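You operate a simulated robot arm through the tools that you are given. There is no shell and no other tool. Be economical: measure what you need, move in short steps, check, and stop when the job is done.

Carry out the task below with a simulated robot arm. There is one attempt and no reset: what you move stays moved.

TASK
Put the teal adapter and the small orange fan on the grey tray.
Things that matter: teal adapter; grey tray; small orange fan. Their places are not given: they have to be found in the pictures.

It is judged by the outcome, as a careful person would: the job done as asked, and still so three seconds after it is handed in. It fails if anything else is knocked over, pushed out of place, dropped, spilled or broken.

THE ROBOT
A 6-joint arm with a two-finger parallel gripper, fixed in place. Base frame: the origin is at the foot of the arm, x ahead of it, y to its left, z up; the work surface is at about z = 0. Lengths are in m, angles in degrees, forces in N, time in s.
With the tool pointing down near the work surface it reaches from about 0.14 to 0.58 m from the base axis. Its first joint turns from -66.0 to 66.0 degrees. Payload 2.1 kg.
Tool frame: the origin (TCP) lies between the finger pads and is the grasp point; the fingertips stand 0.03 m ahead of it; z points along the fingers, y is the line along which they close. The gripper opens to 0.094 m. The fingers are 0.028 m wide and 0.01 m thick; the gripper's body (0.05 by 0.096 m) begins 0.055 m behind the TCP.
Orientation is that of the tool frame in the base frame, as [roll, pitch, yaw] about the fixed x, y, z axes, in that order (R = Rz(yaw) Ry(pitch) Rx(roll)). With the fingers straight down and closing along the base's y, the tool's x points along the base's -x, its y along +y and its z along -z.

THE INTERFACE
- The arm moves only by the tool jog_arm. Its arguments are lists of equal length, an entry for each row: "dp": the shift along the tool's x, y, z in cm, a list of three; "dr": the turn, a rotation vector about the tool's x, y, z in degrees, a list of three; "claw": the finger opening in cm, from 0 to 9.4. In form: {"dp": [[tx, ty, tz], ...], "dr": [[rx, ry, rz], ...], "claw": [claw, ...]}. A call has 1 to 20 rows; each row is the pose to reach, as a shift and turn from the pose commanded when the call began, along the tool's axes at that moment. A row lasts 0.2 s, in which the tool goes at most 0.05 m and 8.6 degrees; a call with a longer step from one row to the next is refused whole, and so is a gripper value outside its range. A pose out of reach is approached as far as the arm can. The call stops where the force on the tool passes 40 N (or 10 N more than at its start, if that is more) or the arm is blocked; 0.2 s more then pass. The fingers move at their own pace (about 0.072 m/s each) and stop on an object; they squeeze with about 26 N. The grip force told is the motor's: it shows also when the fingers shut on nothing. Time passes only in rows, and 0.2 s behind the last, so rows that repeat a pose let the fingers close. It gives the time, the measured TCP pose, the force on the tool (base axes), the opening and the grip force at its end, in the units of the frame above (readings bear some noise).
- Cameras (640 x 400 px; columns grow to the right, rows downward): "scene" is fixed at [0.0532, -0.376, 0.4726]; the picture's right is [0.77, -0.64, 0.00], its down [-0.43, -0.52, -0.74] and it looks along [0.47, 0.57, -0.68] (base axes); focal length 341 px, centre (320, 200). "wrist" rides on the gripper at [-0.037, 0, -0.058] in the tool frame; the picture's right is [0.00, -1.00, 0.00], its down [0.97, 0.00, -0.24] and it looks along [0.24, 0.00, 0.97] (tool axes); focal length 218 px, centre (320, 200).
- snapshot(camera): a new picture of that camera. No time passes.
- probe_pixels(camera, pixels): for up to 12 pixels [column, row] of the newest picture of that camera ("zoom" is the newest enlarged one), the place [x, y, z] in the base frame of the surface seen there, good to about 0.003 m. No time passes.
- zoom(camera, box): a new picture of the part [left, top, right, bottom] of that camera's present view, enlarged. No time passes.
- close_job(): hands the job in; it is judged then, once.

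Work in short steps. Measure before you move; look again where a grasp or a placing could have gone wrong, and mend it. You have 60 turns and 14 pictures in all, the two below and enlarged ones among them. Open the gripper and draw the arm clear of the work before you hand the job in, unless the task says otherwise; then end with one line.

The tools are called after ">>>" as name(argument=value, ...) on one line, values as JSON. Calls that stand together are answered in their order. jog_arm: Moves the arm, as the interface text tells. Its arguments: {"type":"object","properties":{"dp":{"type":"array"},"dr":{"type":"array"},"claw":{"type":"array"}},"required":["dp","dr","claw"]} The other tools are called the same way: snapshot (camera) takes a picture; probe_pixels (camera, pixels) gives the place of the surface under pixels of a picture; zoom (camera, box) takes an enlarged picture of a part of a camera's view; close_job () hands the job in.

At the start:

```text
time_s: 0.0
position: [0.3196, -0.143, 0.2399]
tcp_rot: [-180.0, 0.1, 180.0]
ft_force: [0.2, 0.6, 0.6]
gripper_width: 0.094
finger_force: 0.1
```

scene: 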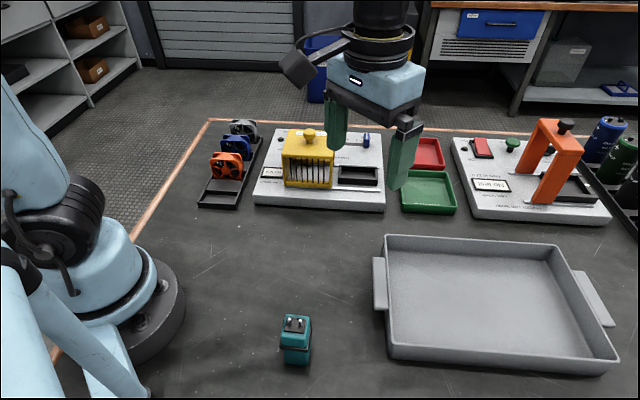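
wrist: 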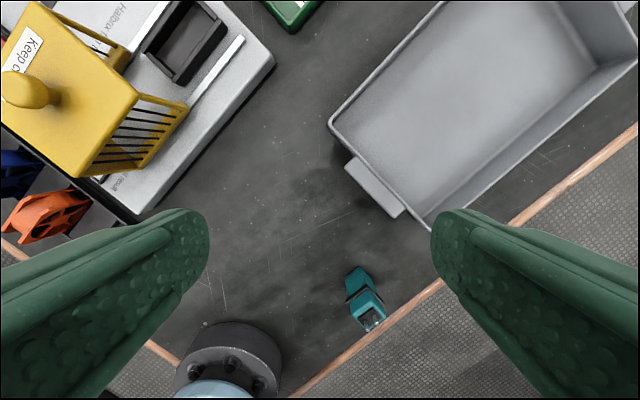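

The adapter is at scene (296,340), the orange fan at (227,165) in a rack, and the tray at (490,300). I'll enlarge the fans and the adapter.

>>> zoom(camera="scene", box=[180, 100, 300, 220])

>>> probe_pixels(camera="scene", pixels=[[296, 325], [285, 318], [306, 320], [296, 345], [296, 363], [283, 362], [309, 363], [490, 290], [400, 340], [390, 240], [550, 250], [610, 365]])

>>> zoom(camera="scene", box=[250, 300, 350, 380])

```text
3.33 times, centred on (240, 160) of scene
```

zoom: 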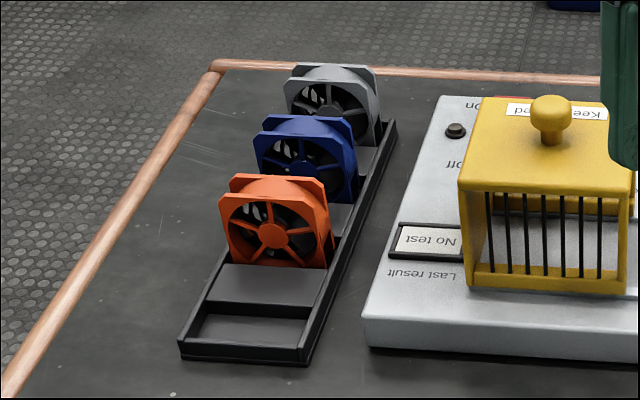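

```text
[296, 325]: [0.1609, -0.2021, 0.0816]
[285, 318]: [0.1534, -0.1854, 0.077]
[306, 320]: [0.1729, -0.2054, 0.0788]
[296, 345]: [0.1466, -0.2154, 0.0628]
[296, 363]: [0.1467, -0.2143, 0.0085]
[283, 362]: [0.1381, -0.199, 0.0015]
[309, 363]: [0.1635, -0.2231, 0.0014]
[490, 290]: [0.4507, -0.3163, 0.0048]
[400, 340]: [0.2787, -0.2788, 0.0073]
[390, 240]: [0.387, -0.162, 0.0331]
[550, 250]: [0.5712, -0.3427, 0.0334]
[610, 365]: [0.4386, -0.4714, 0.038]
```

```text
5.00 times, centred on (300, 340) of scene
```

zoom: 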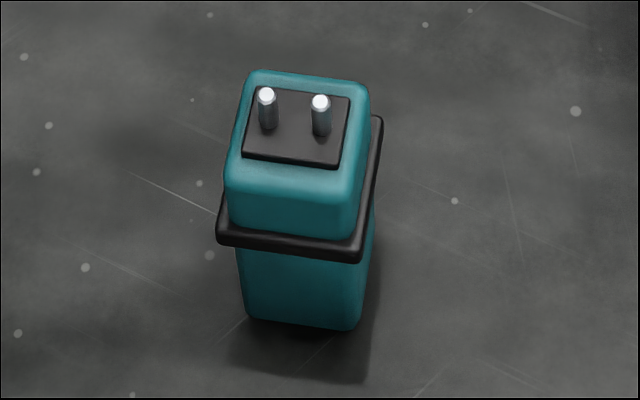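

Probing the adapter's outline in the newest enlargement.

>>> probe_pixels(camera="zoom", pixels=[[252, 76], [362, 88], [235, 185], [350, 198], [222, 240], [358, 254], [378, 122], [290, 215], [295, 290], [320, 102], [266, 96], [295, 130]])

>>> zoom(camera="scene", box=[190, 110, 270, 210])

```text
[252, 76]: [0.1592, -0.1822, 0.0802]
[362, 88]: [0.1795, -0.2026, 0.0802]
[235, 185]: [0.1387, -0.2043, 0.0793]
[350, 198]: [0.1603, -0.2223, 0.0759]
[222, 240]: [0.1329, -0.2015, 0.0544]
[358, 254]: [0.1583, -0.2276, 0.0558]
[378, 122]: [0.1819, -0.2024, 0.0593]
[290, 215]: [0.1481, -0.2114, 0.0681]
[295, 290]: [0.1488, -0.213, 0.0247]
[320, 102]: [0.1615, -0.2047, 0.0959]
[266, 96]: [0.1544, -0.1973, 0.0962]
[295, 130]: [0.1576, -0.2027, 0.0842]
```

```text
4.00 times, centred on (230, 160) of scene
```

zoom: 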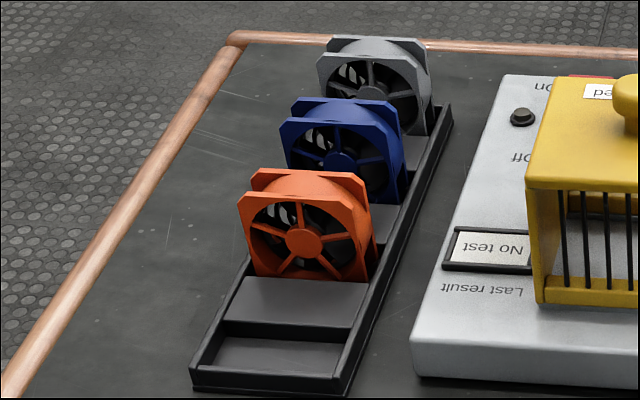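

The adapter stands upright. Its top is about 3 cm square, centred at (0.159,-0.203), turned 45°, with z≈0.08 and the collar at z≈0.055. Next I probe the fan.

>>> probe_pixels(camera="zoom", pixels=[[242, 205], [350, 212], [256, 174], [355, 178], [258, 272], [360, 278], [302, 243], [310, 185], [240, 320], [285, 300], [345, 100], [373, 240]])

```text
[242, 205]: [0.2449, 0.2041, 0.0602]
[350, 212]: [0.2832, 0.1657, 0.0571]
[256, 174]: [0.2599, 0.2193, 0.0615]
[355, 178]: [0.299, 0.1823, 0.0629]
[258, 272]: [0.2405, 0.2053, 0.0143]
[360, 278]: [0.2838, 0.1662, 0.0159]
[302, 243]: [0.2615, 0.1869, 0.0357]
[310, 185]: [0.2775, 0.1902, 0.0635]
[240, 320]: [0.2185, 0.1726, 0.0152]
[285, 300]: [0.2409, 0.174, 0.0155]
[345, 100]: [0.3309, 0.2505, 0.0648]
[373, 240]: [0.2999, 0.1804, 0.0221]
```

The fan is about 5.3 cm wide, 2.1 cm deep and centred at (0.272,0.193), with its top at z≈0.062, turned 45°. I start with the adapter: move above it, turn 45° and check with the wrist camera.

>>> jog_arm(dp=[[2.3, -0.85, 1], [4.6, -1.7, 2], [6.9, -2.55, 3], [9.2, -3.4, 4], [11.5, -4.3, 5], [13.8, -5.2, 6], [16.0, -6.0, 7], [16.0, -6.0, 7]], dr=[[0, 0, 6.5], [0, 0, 13], [0, 0, 19.5], [0, 0, 26], [0, 0, 32.5], [0, 0, 39], [0, 0, 45], [0, 0, 45]], claw=[6, 6, 6, 6, 6, 6, 6, 6])

>>> snapshot(camera="wrist")

```text
time_s: 1.8
position: [0.1577, -0.2022, 0.1705]
tcp_rot: [-180.0, 0.2, 134.8]
ft_force: [0.6, -0.2, 0.2]
gripper_width: 0.0603
finger_force: 0.2
```

```text
8 pictures are left
```

wrist: 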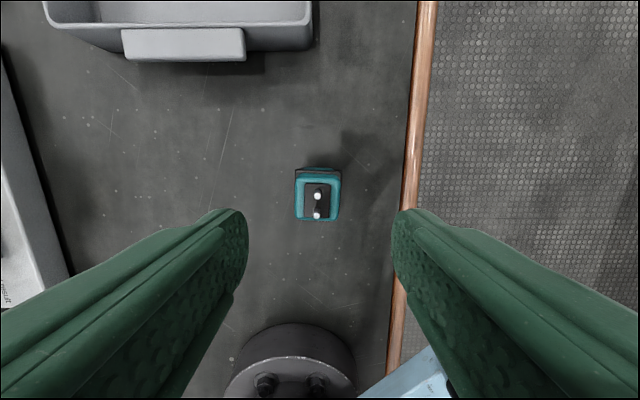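

Alignment looks good, with the adapter centred at about (318,197). I probe to fix its centre.

>>> probe_pixels(camera="wrist", pixels=[[299, 200], [337, 200], [318, 178], [318, 218], [318, 196], [297, 174], [339, 174], [310, 200]])

```text
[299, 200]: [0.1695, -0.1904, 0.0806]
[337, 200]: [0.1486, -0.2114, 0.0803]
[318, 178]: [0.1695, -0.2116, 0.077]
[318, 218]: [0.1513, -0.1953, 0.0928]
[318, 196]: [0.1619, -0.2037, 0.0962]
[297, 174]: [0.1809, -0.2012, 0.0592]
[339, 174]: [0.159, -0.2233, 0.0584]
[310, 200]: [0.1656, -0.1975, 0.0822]
```

The centre is confirmed at about (0.159,-0.202). I descend so the fingertips stop just above the collar at z≈0.063, then close.

>>> jog_arm(dp=[[-0.08, 0.1, 3], [-0.08, 0.1, 5], [-0.08, 0.1, 6.5], [-0.08, 0.1, 7.75], [-0.08, 0.1, 7.75], [-0.08, 0.1, 7.75], [-0.08, 0.1, 7.75], [-0.08, 0.1, 7.75]], dr=[[0, 0, 0], [0, 0, 0], [0, 0, 0], [0, 0, 0], [0, 0, 0], [0, 0, 0], [0, 0, 0], [0, 0, 0]], claw=[6, 6, 6, 6, 6, 2, 2, 2])

```text
time_s: 3.6
position: [0.16, -0.2033, 0.0916]
tcp_rot: [-179.9, 0.1, 135.1]
ft_force: [-0.3, -1.0, 0.3]
gripper_width: 0.0314
finger_force: 25.7
```

It is gripped at 31 mm. I lift slowly and look.

>>> jog_arm(dp=[[0, 0, -1], [0, 0, -3], [0, 0, -5], [0, 0, -7], [0, 0, -9]], dr=[[0, 0, 0], [0, 0, 0], [0, 0, 0], [0, 0, 0], [0, 0, 0]], claw=[2, 2, 2, 2, 2])

>>> snapshot(camera="scene")

```text
time_s: 4.8
position: [0.1582, -0.2032, 0.1829]
tcp_rot: [-180.0, 0.1, 135.0]
ft_force: [-0.1, 0.1, -1.5]
gripper_width: 0.0316
finger_force: 25.5
```

```text
7 pictures are left
```

scene: 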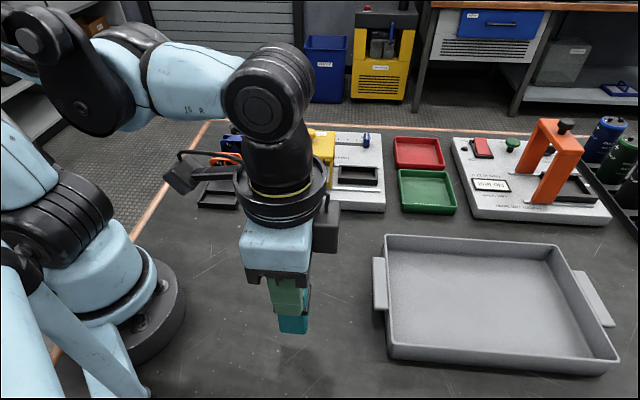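

The adapter is held upright. I carry it over the tray's inner left area at (0.332,-0.290).

>>> jog_arm(dp=[[-3, 1, 0], [-6, 2, 0], [-9, 3, 0], [-12, 4, 0], [-15, 5, 0], [-18.45, 6.15, 0], [-18.45, 6.15, 0]], dr=[[0, 0, 0], [0, 0, 0], [0, 0, 0], [0, 0, 0], [0, 0, 0], [0, 0, 0], [0, 0, 0]], claw=[2, 2, 2, 2, 2, 2, 2])

>>> snapshot(camera="wrist")

>>> probe_pixels(camera="wrist", pixels=[[320, 90], [220, 120], [420, 120], [320, 40], [320, 140], [250, 250], [320, 180], [400, 200]])

```text
time_s: 6.4
position: [0.3338, -0.2909, 0.1819]
tcp_rot: [-180.0, 0.1, 134.9]
ft_force: [0.4, -0.4, -2.1]
gripper_width: 0.0314
finger_force: 25.9
```

```text
6 pictures are left
```

wrist: 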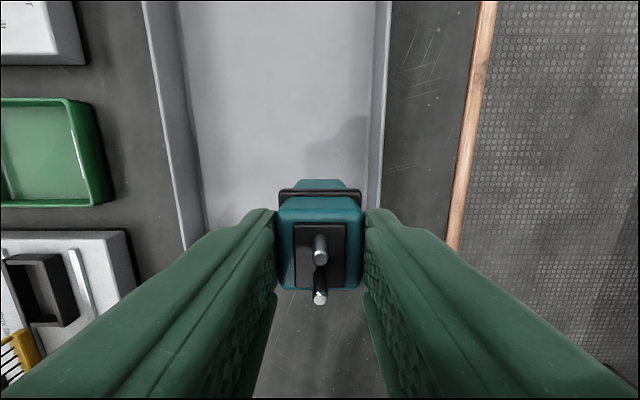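

```text
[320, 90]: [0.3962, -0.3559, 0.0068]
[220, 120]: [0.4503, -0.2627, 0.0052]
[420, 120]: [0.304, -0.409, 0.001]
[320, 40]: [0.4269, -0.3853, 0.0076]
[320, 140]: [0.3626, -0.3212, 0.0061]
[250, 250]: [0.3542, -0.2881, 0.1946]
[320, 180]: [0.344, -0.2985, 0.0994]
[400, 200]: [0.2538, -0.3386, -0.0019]
```

The walls clear the adapter well and the tray floor is at z≈0.006. I lower until just touching (TCP z≈0.098) before opening.

>>> jog_arm(dp=[[0, 0, 3], [0, 0, 5.5], [0, 0, 7], [0, 0, 7.8], [0, 0, 8.1], [0, 0, 8.3], [0, 0, 8.4], [0, 0, 8.4]], dr=[[0, 0, 0], [0, 0, 0], [0, 0, 0], [0, 0, 0], [0, 0, 0], [0, 0, 0], [0, 0, 0], [0, 0, 0]], claw=[2, 2, 2, 2, 2, 2, 2, 2])

```text
time_s: 8.2
position: [0.3336, -0.2896, 0.0981]
tcp_rot: [180.0, 0.1, 135.0]
ft_force: [0.0, 0.1, -1.7]
gripper_width: 0.0317
finger_force: 26.0
```

There is no contact yet, since the load still reads -1.7 N. I go down another 2 mm in small steps.

>>> jog_arm(dp=[[0, 0, 0.1], [0, 0, 0.2], [0, 0, 0.2]], dr=[[0, 0, 0], [0, 0, 0], [0, 0, 0]], claw=[2, 2, 2])

```text
time_s: 9.0
position: [0.3346, -0.2888, 0.0962]
tcp_rot: [179.9, 0.1, 135.0]
ft_force: [-2.4, 4.1, 21.3]
gripper_width: 0.0315
finger_force: 25.9
```

Contact at 21 N. I ease up 1 mm, open, and rise straight up.

>>> jog_arm(dp=[[0, 0, -0.08], [0, 0, -0.08], [0, 0, -0.08], [0, 0, -0.08], [0, 0, -0.08], [0, 0, -2], [0, 0, -5], [0, 0, -9], [0, 0, -12]], dr=[[0, 0, 0], [0, 0, 0], [0, 0, 0], [0, 0, 0], [0, 0, 0], [0, 0, 0], [0, 0, 0], [0, 0, 0], [0, 0, 0]], claw=[2, 4, 6, 6, 6, 6, 6, 6, 6])

```text
time_s: 11.0
position: [0.3333, -0.2879, 0.2171]
tcp_rot: [179.9, 0.1, 135.0]
ft_force: [0.4, 0.1, 0.2]
gripper_width: 0.0602
finger_force: 0.1
```

Released. Next I travel at height to above the fan, turning -90° about the tool axis.

>>> jog_arm(dp=[[2.74, 2.12, 0], [5.48, 4.24, 0], [8.22, 6.36, 0], [10.96, 8.47, 0], [13.7, 10.59, 0], [16.44, 12.71, 0], [19.18, 14.83, 0], [21.92, 16.95, 0], [24.66, 19.07, 0], [27.4, 21.19, 0], [30.14, 23.3, 0], [32.88, 25.42, 0], [35.62, 27.54, 0], [38.36, 29.66, 0], [38.36, 29.66, 2], [38.36, 29.66, 4], [38.36, 29.66, 4]], dr=[[0, 0, -6.43], [0, 0, -12.86], [0, 0, -19.3], [0, 0, -25.7], [0, 0, -32.1], [0, 0, -38.6], [0, 0, -45], [0, 0, -51.4], [0, 0, -57.9], [0, 0, -64.3], [0, 0, -70.7], [0, 0, -77.1], [0, 0, -83.6], [0, 0, -90], [0, 0, -90], [0, 0, -90], [0, 0, -90]], claw=[7.5, 7.5, 7.5, 7.5, 7.5, 7.5, 7.5, 7.5, 7.5, 7.5, 7.5, 7.5, 7.5, 7.5, 7.5, 7.5, 7.5])

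>>> snapshot(camera="wrist")

```text
time_s: 14.6
position: [0.2732, 0.1904, 0.1756]
tcp_rot: [-179.9, 0.0, -135.0]
ft_force: [-0.8, 0.3, -0.3]
gripper_width: 0.0749
finger_force: 0.0
```

```text
5 pictures are left
```

wrist: 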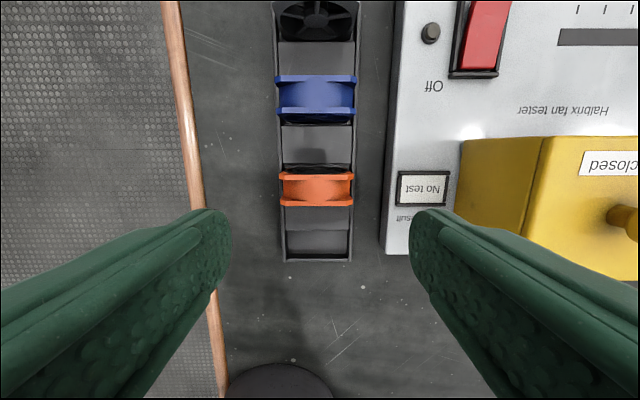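

The fan is seen at about (317,188) and square to the gripper. I probe its outline, its neighbours and the rack edges.

>>> probe_pixels(camera="wrist", pixels=[[282, 175], [353, 175], [282, 203], [352, 203], [317, 188], [317, 113], [284, 225], [350, 225], [317, 173], [317, 204], [395, 188], [500, 150]])

>>> zoom(camera="wrist", box=[260, 140, 380, 240])

```text
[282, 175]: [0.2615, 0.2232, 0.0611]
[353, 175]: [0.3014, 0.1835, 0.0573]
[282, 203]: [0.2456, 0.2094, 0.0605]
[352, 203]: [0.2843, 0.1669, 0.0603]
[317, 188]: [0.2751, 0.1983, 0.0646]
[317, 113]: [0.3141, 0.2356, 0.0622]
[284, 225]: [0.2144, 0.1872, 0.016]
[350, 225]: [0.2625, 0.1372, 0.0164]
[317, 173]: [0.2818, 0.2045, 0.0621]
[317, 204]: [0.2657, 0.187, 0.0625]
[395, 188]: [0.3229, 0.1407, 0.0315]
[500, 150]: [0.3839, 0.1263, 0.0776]
```

```text
4.00 times, centred on (320, 190) of wrist
```

zoom: 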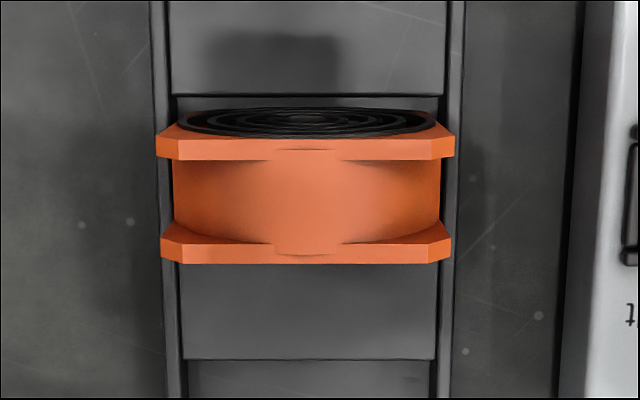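

The fan centre is about (0.273,0.195) and the rack rim is at z≈0.017. I descend with the tips at z≈0.028, clear of the rim, and close on the fan's sides.

>>> jog_arm(dp=[[-0.3, 0.25, 3], [-0.3, 0.25, 6], [-0.3, 0.25, 8.5], [-0.3, 0.25, 10.2], [-0.3, 0.25, 11.2], [-0.3, 0.25, 11.75], [-0.3, 0.25, 11.75], [-0.3, 0.25, 11.75], [-0.3, 0.25, 11.75], [-0.3, 0.25, 11.75]], dr=[[0, 0, 0], [0, 0, 0], [0, 0, 0], [0, 0, 0], [0, 0, 0], [0, 0, 0], [0, 0, 0], [0, 0, 0], [0, 0, 0], [0, 0, 0]], claw=[7.5, 7.5, 7.5, 7.5, 7.5, 7.5, 7.5, 4.5, 4.5, 4.5])

```text
time_s: 16.8
position: [0.2726, 0.1959, 0.057]
tcp_rot: [-179.9, 0.0, -135.0]
ft_force: [-0.1, -0.5, 0.7]
gripper_width: 0.064
finger_force: 26.4
```

The opening stopped at 64 mm, wider than the fan's 56 mm, so the fingers may be on the rack. I look closer.

>>> zoom(camera="scene", box=[180, 110, 280, 210])

```text
4.00 times, centred on (230, 160) of scene
```

zoom: 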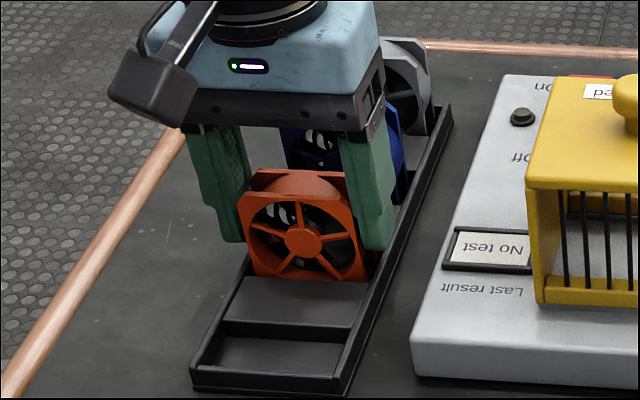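

The fingers appear to sit on the fan's sides. I probe the fingertips, the rack walls and the fan's edges to be sure.

>>> probe_pixels(camera="zoom", pixels=[[230, 238], [375, 246], [383, 256], [400, 215], [247, 258], [232, 270], [365, 285], [378, 283], [348, 200], [243, 205], [330, 345], [358, 262]])

```text
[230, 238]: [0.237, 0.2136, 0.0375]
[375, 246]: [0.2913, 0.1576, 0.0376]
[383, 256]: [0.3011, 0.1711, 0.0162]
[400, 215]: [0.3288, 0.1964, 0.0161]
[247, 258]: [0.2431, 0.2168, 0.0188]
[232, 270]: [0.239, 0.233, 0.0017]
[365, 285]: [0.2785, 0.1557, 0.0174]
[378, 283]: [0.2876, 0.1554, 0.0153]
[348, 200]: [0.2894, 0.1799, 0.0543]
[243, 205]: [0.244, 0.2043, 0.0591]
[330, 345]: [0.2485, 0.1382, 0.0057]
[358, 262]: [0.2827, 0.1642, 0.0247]
```

The fingertips are above the rack rim, so the grip is on the fan. I test with a slow 2 cm lift.

>>> jog_arm(dp=[[0, 0, 0], [0, 0, -0.3], [0, 0, -0.7], [0, 0, -1.2], [0, 0, -2]], dr=[[0, 0, 0], [0, 0, 0], [0, 0, 0], [0, 0, 0], [0, 0, 0]], claw=[4.5, 4.5, 4.5, 4.5, 4.5])

>>> zoom(camera="scene", box=[180, 110, 280, 210])

```text
time_s: 18.0
position: [0.2737, 0.1946, 0.0775]
tcp_rot: [-180.0, 0.0, -135.0]
ft_force: [0.7, -0.4, 0.3]
gripper_width: 0.0637
finger_force: 25.9
```

```text
4.00 times, centred on (230, 160) of scene
```

zoom: 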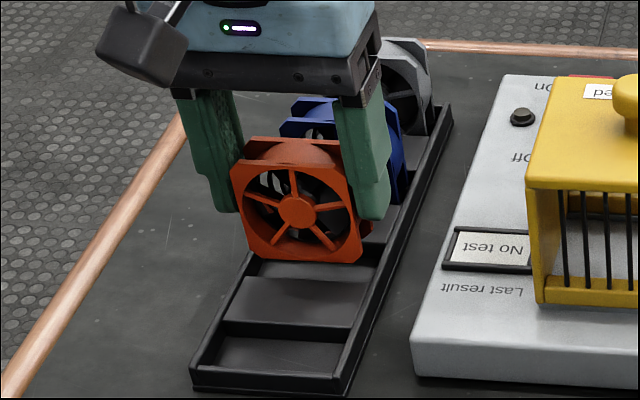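

The fan came out cleanly and the rack stayed in place. I lift to z≈0.22, travel over the tray to (0.424,-0.311) and turn back 90°.

>>> jog_arm(dp=[[0, 0, -3], [0, 0, -7], [0, 0, -11], [0, 0, -14.5], [1.68, -3.09, -14.5], [3.36, -6.19, -14.5], [5.03, -9.28, -14.5], [6.71, -12.37, -14.5], [8.39, -15.47, -14.5], [10.07, -18.56, -14.5], [11.75, -21.65, -14.5], [13.42, -24.75, -14.5], [15.1, -27.84, -14.5], [16.78, -30.93, -14.5], [18.46, -34.03, -14.5], [20.14, -37.12, -14.5], [21.81, -40.21, -14.5], [23.49, -43.31, -14.5], [25.17, -46.4, -14.5], [25.17, -46.4, -14.5]], dr=[[0, 0, 0], [0, 0, 0], [0, 0, 0], [0, 0, 0], [0, 0, 6], [0, 0, 12], [0, 0, 18], [0, 0, 24], [0, 0, 30], [0, 0, 36], [0, 0, 42], [0, 0, 48], [0, 0, 54], [0, 0, 60], [0, 0, 66], [0, 0, 72], [0, 0, 78], [0, 0, 84], [0, 0, 90], [0, 0, 90]], claw=[4.5, 4.5, 4.5, 4.5, 4.5, 4.5, 4.5, 4.5, 4.5, 4.5, 4.5, 4.5, 4.5, 4.5, 4.5, 4.5, 4.5, 4.5, 4.5, 4.5])

>>> snapshot(camera="scene")

```text
time_s: 22.2
position: [0.4232, -0.3135, 0.2255]
tcp_rot: [-180.0, 0.1, 134.9]
ft_force: [0.6, 0.6, 1.1]
gripper_width: 0.0451
finger_force: 0.0
```

```text
1 pictures are left
```

scene: 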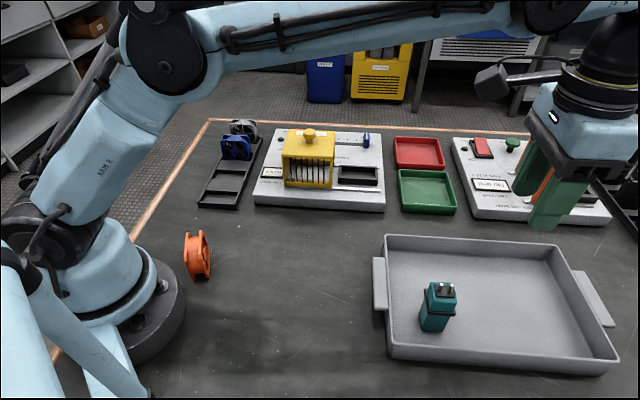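

The fan slipped out on the way and now stands on the mat at scene (197,253); the adapter is safely in the tray. I probe the fan's shape on this picture.

>>> probe_pixels(camera="scene", pixels=[[186, 236], [187, 255], [189, 274], [195, 238], [198, 232], [203, 231], [206, 240], [208, 255], [210, 270], [198, 279], [206, 277], [192, 255]])

>>> probe_pixels(camera="scene", pixels=[[184, 236], [190, 234], [193, 240], [202, 236], [204, 250], [200, 260], [196, 265], [189, 280], [193, 278], [211, 262], [184, 250], [205, 234]])

```text
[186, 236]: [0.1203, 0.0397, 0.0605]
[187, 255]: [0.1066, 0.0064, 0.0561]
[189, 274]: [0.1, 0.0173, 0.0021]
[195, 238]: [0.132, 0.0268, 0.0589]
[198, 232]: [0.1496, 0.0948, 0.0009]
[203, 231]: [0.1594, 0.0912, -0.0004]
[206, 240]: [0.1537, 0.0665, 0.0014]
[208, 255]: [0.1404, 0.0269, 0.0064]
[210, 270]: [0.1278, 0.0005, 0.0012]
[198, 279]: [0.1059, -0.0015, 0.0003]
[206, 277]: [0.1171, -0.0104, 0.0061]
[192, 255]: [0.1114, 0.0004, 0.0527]
```

```text
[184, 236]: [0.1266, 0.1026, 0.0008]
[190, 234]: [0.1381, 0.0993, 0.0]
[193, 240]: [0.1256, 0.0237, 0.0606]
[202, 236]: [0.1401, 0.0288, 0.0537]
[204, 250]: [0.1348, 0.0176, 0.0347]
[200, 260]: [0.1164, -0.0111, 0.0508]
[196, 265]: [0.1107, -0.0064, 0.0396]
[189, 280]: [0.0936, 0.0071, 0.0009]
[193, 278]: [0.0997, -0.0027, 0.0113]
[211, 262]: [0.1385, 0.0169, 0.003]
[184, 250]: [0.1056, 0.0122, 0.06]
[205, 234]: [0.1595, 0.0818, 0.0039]
```

The fan stands at about (0.119,0.014), close to the arm's foot and nearer than straight-down reach. I probe the foot's outline and more of the fan.

>>> probe_pixels(camera="scene", pixels=[[182, 290], [184, 310], [170, 262], [160, 330], [150, 265], [145, 290], [140, 255], [158, 285], [130, 240], [172, 300], [110, 245], [105, 215]])

>>> probe_pixels(camera="scene", pixels=[[188, 238], [199, 237], [204, 232], [207, 237], [209, 245], [204, 240], [190, 240], [188, 265], [195, 275], [202, 275], [209, 266], [197, 250]])

```text
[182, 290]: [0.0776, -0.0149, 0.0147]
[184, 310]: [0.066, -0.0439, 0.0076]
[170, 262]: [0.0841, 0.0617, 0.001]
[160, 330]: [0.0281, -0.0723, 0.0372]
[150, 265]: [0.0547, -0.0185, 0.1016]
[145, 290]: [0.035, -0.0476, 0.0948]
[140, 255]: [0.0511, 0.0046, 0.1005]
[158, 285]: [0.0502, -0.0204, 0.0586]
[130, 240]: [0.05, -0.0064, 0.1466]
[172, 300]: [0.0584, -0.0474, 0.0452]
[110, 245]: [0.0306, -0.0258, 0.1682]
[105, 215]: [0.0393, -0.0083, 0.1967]
```

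```text
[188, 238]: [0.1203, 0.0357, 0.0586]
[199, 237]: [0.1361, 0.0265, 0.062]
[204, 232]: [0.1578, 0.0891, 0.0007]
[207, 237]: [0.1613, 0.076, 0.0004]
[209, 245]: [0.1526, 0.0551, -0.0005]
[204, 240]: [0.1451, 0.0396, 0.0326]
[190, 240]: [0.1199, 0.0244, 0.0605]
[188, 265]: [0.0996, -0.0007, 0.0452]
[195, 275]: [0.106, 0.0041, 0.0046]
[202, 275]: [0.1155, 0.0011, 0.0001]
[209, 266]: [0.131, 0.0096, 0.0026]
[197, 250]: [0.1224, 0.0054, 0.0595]
```

The fan's centre is (0.121,0.019), its width runs at 60° and its depth axis is at -30°. I'll grip it front-to-back near its outer end, (0.132,0.037), which is in reach. First I go above that point.

>>> jog_arm(dp=[[3.24, 0.3, 0], [6.48, 0.6, 0], [9.72, 0.9, 0], [12.97, 1.2, 0], [16.2, 1.5, 0], [19.45, 1.8, 0], [22.69, 2.1, 0], [25.93, 2.4, 0], [29.17, 2.7, 0], [32.41, 3.0, 0], [35.66, 3.3, 0], [38.9, 3.6, 0], [42.14, 3.9, 0], [45.38, 4.19, 0], [45.38, 4.19, 3], [45.38, 4.19, 5], [45.38, 4.19, 5]], dr=[[0, 0, -7.5], [0, 0, -15], [0, 0, -22.5], [0, 0, -30], [0, 0, -37.5], [0, 0, -45], [0, 0, -52.5], [0, 0, -60], [0, 0, -67.5], [0, 0, -75], [0, 0, -82.5], [0, 0, -90], [0, 0, -97.5], [0, 0, -105], [0, 0, -105], [0, 0, -105], [0, 0, -105]], claw=[5.5, 5.5, 5.5, 5.5, 5.5, 5.5, 5.5, 5.5, 5.5, 5.5, 5.5, 5.5, 5.5, 5.5, 5.5, 5.5, 5.5])

```text
time_s: 25.8
position: [0.1456, 0.0442, 0.1719]
tcp_rot: [179.9, -0.1, -120.0]
ft_force: [-1.1, 0.7, 0.5]
gripper_width: 0.0553
finger_force: 0.1
out of reach, approached as far as the arm can: row 14, 15, 16, 17
```

The position stopped at r≈0.152, just short. I tilt the tool 17° about its closing axis so the fingers lean toward the foot, and see where it gets.

>>> jog_arm(dp=[[0, 0, 0], [0, 0, 0], [0, 0, 0]], dr=[[0, 8.5, 0], [0, 17, 0], [0, 17, 0]], claw=[5.5, 5.5, 5.5])

```text
time_s: 26.6
position: [0.1448, 0.0426, 0.1725]
tcp_rot: [-179.9, -17.2, -120.0]
ft_force: [-0.1, -0.4, 1.0]
gripper_width: 0.0553
finger_force: 0.2
```

The tilt is reached. I shift sideways to (0.128,0.030) at height.

>>> jog_arm(dp=[[1.0, 0.4, 0.3], [1.93, 0.83, 0.59], [1.93, 0.83, 0.59]], dr=[[0, 0, 0], [0, 0, 0], [0, 0, 0]], claw=[5.2, 5.2, 5.2])

```text
time_s: 27.4
position: [0.1276, 0.029, 0.1736]
tcp_rot: [-179.9, -17.0, -120.1]
ft_force: [0.0, -0.1, 0.6]
gripper_width: 0.052
finger_force: 0.1
```

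In reach now. I descend straight down to TCP z≈0.046 without closing yet.

>>> jog_arm(dp=[[-0.88, 0, 2.87], [-1.75, 0, 5.74], [-2.5, 0, 8.2], [-3.0, 0, 9.8], [-3.4, 0, 11.1], [-3.72, 0, 12.2], [-3.72, 0, 12.2]], dr=[[0, 0, 0], [0, 0, 0], [0, 0, 0], [0, 0, 0], [0, 0, 0], [0, 0, 0], [0, 0, 0]], claw=[5.2, 5.2, 5.2, 5.2, 5.2, 5.2, 5.2])

```text
time_s: 29.0
position: [0.1269, 0.0298, 0.044]
tcp_rot: [-179.9, -17.1, -120.0]
ft_force: [-0.5, -0.6, -0.1]
gripper_width: 0.0523
finger_force: 0.1
```

No contact on the way down. I close gently in steps.

>>> jog_arm(dp=[[0, 0, 0], [0, 0, 0], [0, 0, 0], [0, 0, 0], [0, 0, 0], [0, 0, 0], [0, 0, 0]], dr=[[0, 0, 0], [0, 0, 0], [0, 0, 0], [0, 0, 0], [0, 0, 0], [0, 0, 0], [0, 0, 0]], claw=[4.5, 3.8, 3.2, 2.6, 2.0, 1.2, 1.2])

```text
time_s: 30.6
position: [0.1285, 0.03, 0.0451]
tcp_rot: [-179.9, -17.1, -120.1]
ft_force: [-0.4, 0.3, 0.6]
gripper_width: 0.0288
finger_force: 25.9
```

It is holding at 29 mm, the fan's depth including the grille. I lift slowly and watch the width.

>>> jog_arm(dp=[[-0.0, 0, 0], [0.12, 0, -0.38], [0.29, 0, -0.96], [0.58, 0, -1.9], [0.88, 0, -2.87], [1.46, 0, -4.8], [2.04, 0, -6.7], [2.63, 0, -8.6], [2.63, 0, -8.6]], dr=[[0, 0, 0], [0, 0, 0], [0, 0, 0], [0, 0, 0], [0, 0, 0], [0, 0, 0], [0, 0, 0], [0, 0, 0], [0, 0, 0]], claw=[1.2, 1.2, 1.2, 1.2, 1.2, 1.2, 1.2, 1.2, 1.2])

```text
time_s: 32.6
position: [0.1282, 0.03, 0.1353]
tcp_rot: [-179.9, -17.1, -120.1]
ft_force: [0.1, -0.9, -0.3]
gripper_width: 0.0288
finger_force: 26.0
```

The width is unchanged after the lift. I carry it slowly to above (0.417,-0.290), keeping the tilt so the fan stays level and turning about the vertical.

>>> jog_arm(dp=[[0.73, -2.05, -0.12], [1.46, -4.1, -0.23], [2.19, -6.15, -0.35], [2.92, -8.21, -0.47], [3.65, -10.26, -0.58], [4.38, -12.31, -0.7], [5.11, -14.36, -0.82], [5.84, -16.41, -0.93], [6.57, -18.46, -1.05], [7.3, -20.52, -1.17], [8.02, -22.57, -1.28], [8.75, -24.62, -1.4], [9.48, -26.67, -1.51], [10.21, -28.72, -1.63], [10.94, -30.77, -1.75], [11.67, -32.82, -1.86], [12.4, -34.88, -1.98], [13.13, -36.93, -2.1], [13.86, -38.98, -2.21], [14.59, -41.03, -2.33]], dr=[[-1.535, 0, 5.02], [-3.07, 0, 10.04], [-4.605, 0, 15.06], [-6.14, 0, 20.08], [-7.675, 0, 25.1], [-9.21, 0, 30.12], [-10.745, 0, 35.14], [-12.28, 0, 40.16], [-13.815, 0, 45.18], [-15.35, 0, 50.2], [-16.885, 0, 55.22], [-18.42, 0, 60.24], [-19.955, 0, 65.26], [-21.49, 0, 70.28], [-23.025, 0, 75.3], [-24.56, 0, 80.32], [-26.095, 0, 85.34], [-27.63, 0, 90.36], [-29.165, 0, 95.38], [-30.7, 0, 100.4]], claw=[1.2, 1.2, 1.2, 1.2, 1.2, 1.2, 1.2, 1.2, 1.2, 1.2, 1.2, 1.2, 1.2, 1.2, 1.2, 1.2, 1.2, 1.2, 1.2, 1.2])

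```text
time_s: 36.8
position: [0.4147, -0.2897, 0.2007]
tcp_rot: [-180.0, -16.9, 134.8]
ft_force: [-0.3, 0.5, -1.2]
gripper_width: 0.029
finger_force: 25.6
```

Still held at 29 mm. I descend vertically to just above the floor.

>>> jog_arm(dp=[[-0.85, 0, 2.8], [-1.7, 0, 5.6], [-2.5, 0, 8.2], [-3.1, 0, 10.2], [-3.6, 0, 11.8], [-4.0, 0, 13.1], [-4.2, 0, 13.75], [-4.2, 0, 13.75]], dr=[[0, 0, 0], [0, 0, 0], [0, 0, 0], [0, 0, 0], [0, 0, 0], [0, 0, 0], [0, 0, 0], [0, 0, 0]], claw=[1.2, 1.2, 1.2, 1.2, 1.2, 1.2, 1.2, 1.2])

```text
time_s: 38.6
position: [0.4159, -0.2916, 0.0569]
tcp_rot: [-180.0, -16.9, 135.1]
ft_force: [0.0, 0.1, -0.9]
gripper_width: 0.029
finger_force: 26.7
```

No contact yet. I go down in 1–2 mm steps until the force shows.

>>> jog_arm(dp=[[-0.06, 0, 0.19], [-0.09, 0, 0.29], [-0.12, 0, 0.38], [-0.12, 0, 0.38]], dr=[[0, 0, 0], [0, 0, 0], [0, 0, 0], [0, 0, 0]], claw=[1.2, 1.2, 1.2, 1.2])

```text
time_s: 39.6
position: [0.4163, -0.292, 0.0526]
tcp_rot: [-180.0, -16.9, 135.1]
ft_force: [-0.1, -0.8, -1.8]
gripper_width: 0.0288
finger_force: 25.4
```

>>> jog_arm(dp=[[-0.03, 0, 0.1], [-0.06, 0, 0.19], [-0.06, 0, 0.19]], dr=[[0, 0, 0], [0, 0, 0], [0, 0, 0]], claw=[1.2, 1.2, 1.2])

```text
time_s: 40.4
position: [0.4167, -0.2919, 0.0519]
tcp_rot: [180.0, -16.9, 135.0]
ft_force: [-0.3, 0.8, -0.6]
gripper_width: 0.0288
finger_force: 26.2
```

Another 2 mm.

>>> jog_arm(dp=[[-0.03, 0, 0.1], [-0.06, 0, 0.19], [-0.06, 0, 0.19]], dr=[[0, 0, 0], [0, 0, 0], [0, 0, 0]], claw=[1.2, 1.2, 1.2])

```text
time_s: 41.2
position: [0.4175, -0.2908, 0.0515]
tcp_rot: [-179.9, -16.9, 134.8]
ft_force: [3.7, -3.9, 19.2]
gripper_width: 0.029
finger_force: 26.5
```

Contact at 19 N. I ease up 1 mm, open, then withdraw along the tool axis and upward.

>>> jog_arm(dp=[[0.03, 0, -0.1], [0.03, 0, -0.1], [0.03, 0, -0.1], [0.03, 0, -0.1], [0.03, 0, -0.1], [0.03, 0, -0.1]], dr=[[0, 0, 0], [0, 0, 0], [0, 0, 0], [0, 0, 0], [0, 0, 0], [0, 0, 0]], claw=[1.2, 3.0, 3.6, 4.4, 5.2, 5.2])

>>> jog_arm(dp=[[0.3, 0, -1], [0.9, 0, -3], [1.8, 0, -6], [2.9, 0, -9.5], [4.1, 0, -13.4], [4.1, 0, -13.4]], dr=[[0, 0, 0], [0, 0, 0], [0, 0, 0], [0, 0, 0], [0, 0, 0], [0, 0, 0]], claw=[5.2, 5.2, 5.2, 5.2, 5.2, 5.2])

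```text
time_s: 42.6
position: [0.4166, -0.2917, 0.0502]
tcp_rot: [-180.0, -16.9, 135.0]
ft_force: [-0.1, 0.0, 0.1]
gripper_width: 0.052
finger_force: 0.1
```

```text
time_s: 44.0
position: [0.4157, -0.2901, 0.1924]
tcp_rot: [179.9, -16.9, 135.0]
ft_force: [0.2, -0.9, -0.6]
gripper_width: 0.0521
finger_force: 0.1
```

Both are released. I withdraw the arm toward (0.32,-0.05,0.24) and take the last picture.

>>> jog_arm(dp=[[0.5, 0, -1.5], [3.4, 1.3, -0.8], [6.8, 2.6, 0], [10.2, 4, 0.5], [13.6, 5.5, 1], [17, 7, 1.5], [20.5, 8.5, 2], [24.1, 10.2, 2.1], [24.1, 10.2, 2.1]], dr=[[0, 0, 0], [0, 0, 0], [0, 0, 0], [0, 0, 0], [0, 0, 0], [0, 0, 0], [0, 0, 0], [0, 0, 0], [0, 0, 0]], claw=[6, 6, 6, 6, 6, 6, 6, 6, 6])

>>> snapshot(camera="scene")

```text
time_s: 46.0
position: [0.323, -0.0516, 0.2444]
tcp_rot: [180.0, -16.8, 135.1]
ft_force: [0.4, 0.4, 0.9]
gripper_width: 0.06
finger_force: 0.0
```

```text
0 pictures are left
```

scene: 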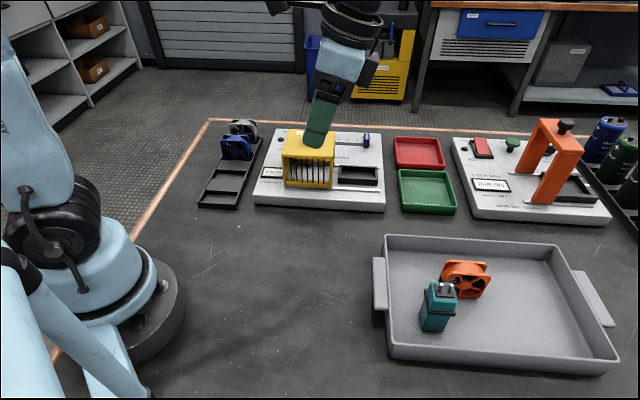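

The adapter (437,305) and the orange fan (466,279) both stand in the tray. Nothing else has moved, and the arm is clear with the gripper open.

>>> close_job()

```text
The job is handed in.
```

The teal adapter and the small orange fan are both standing on the grey tray, and nothing else moved; the fan slipped from the gripper onto the mat on its first carry, and I picked it up again and placed it.
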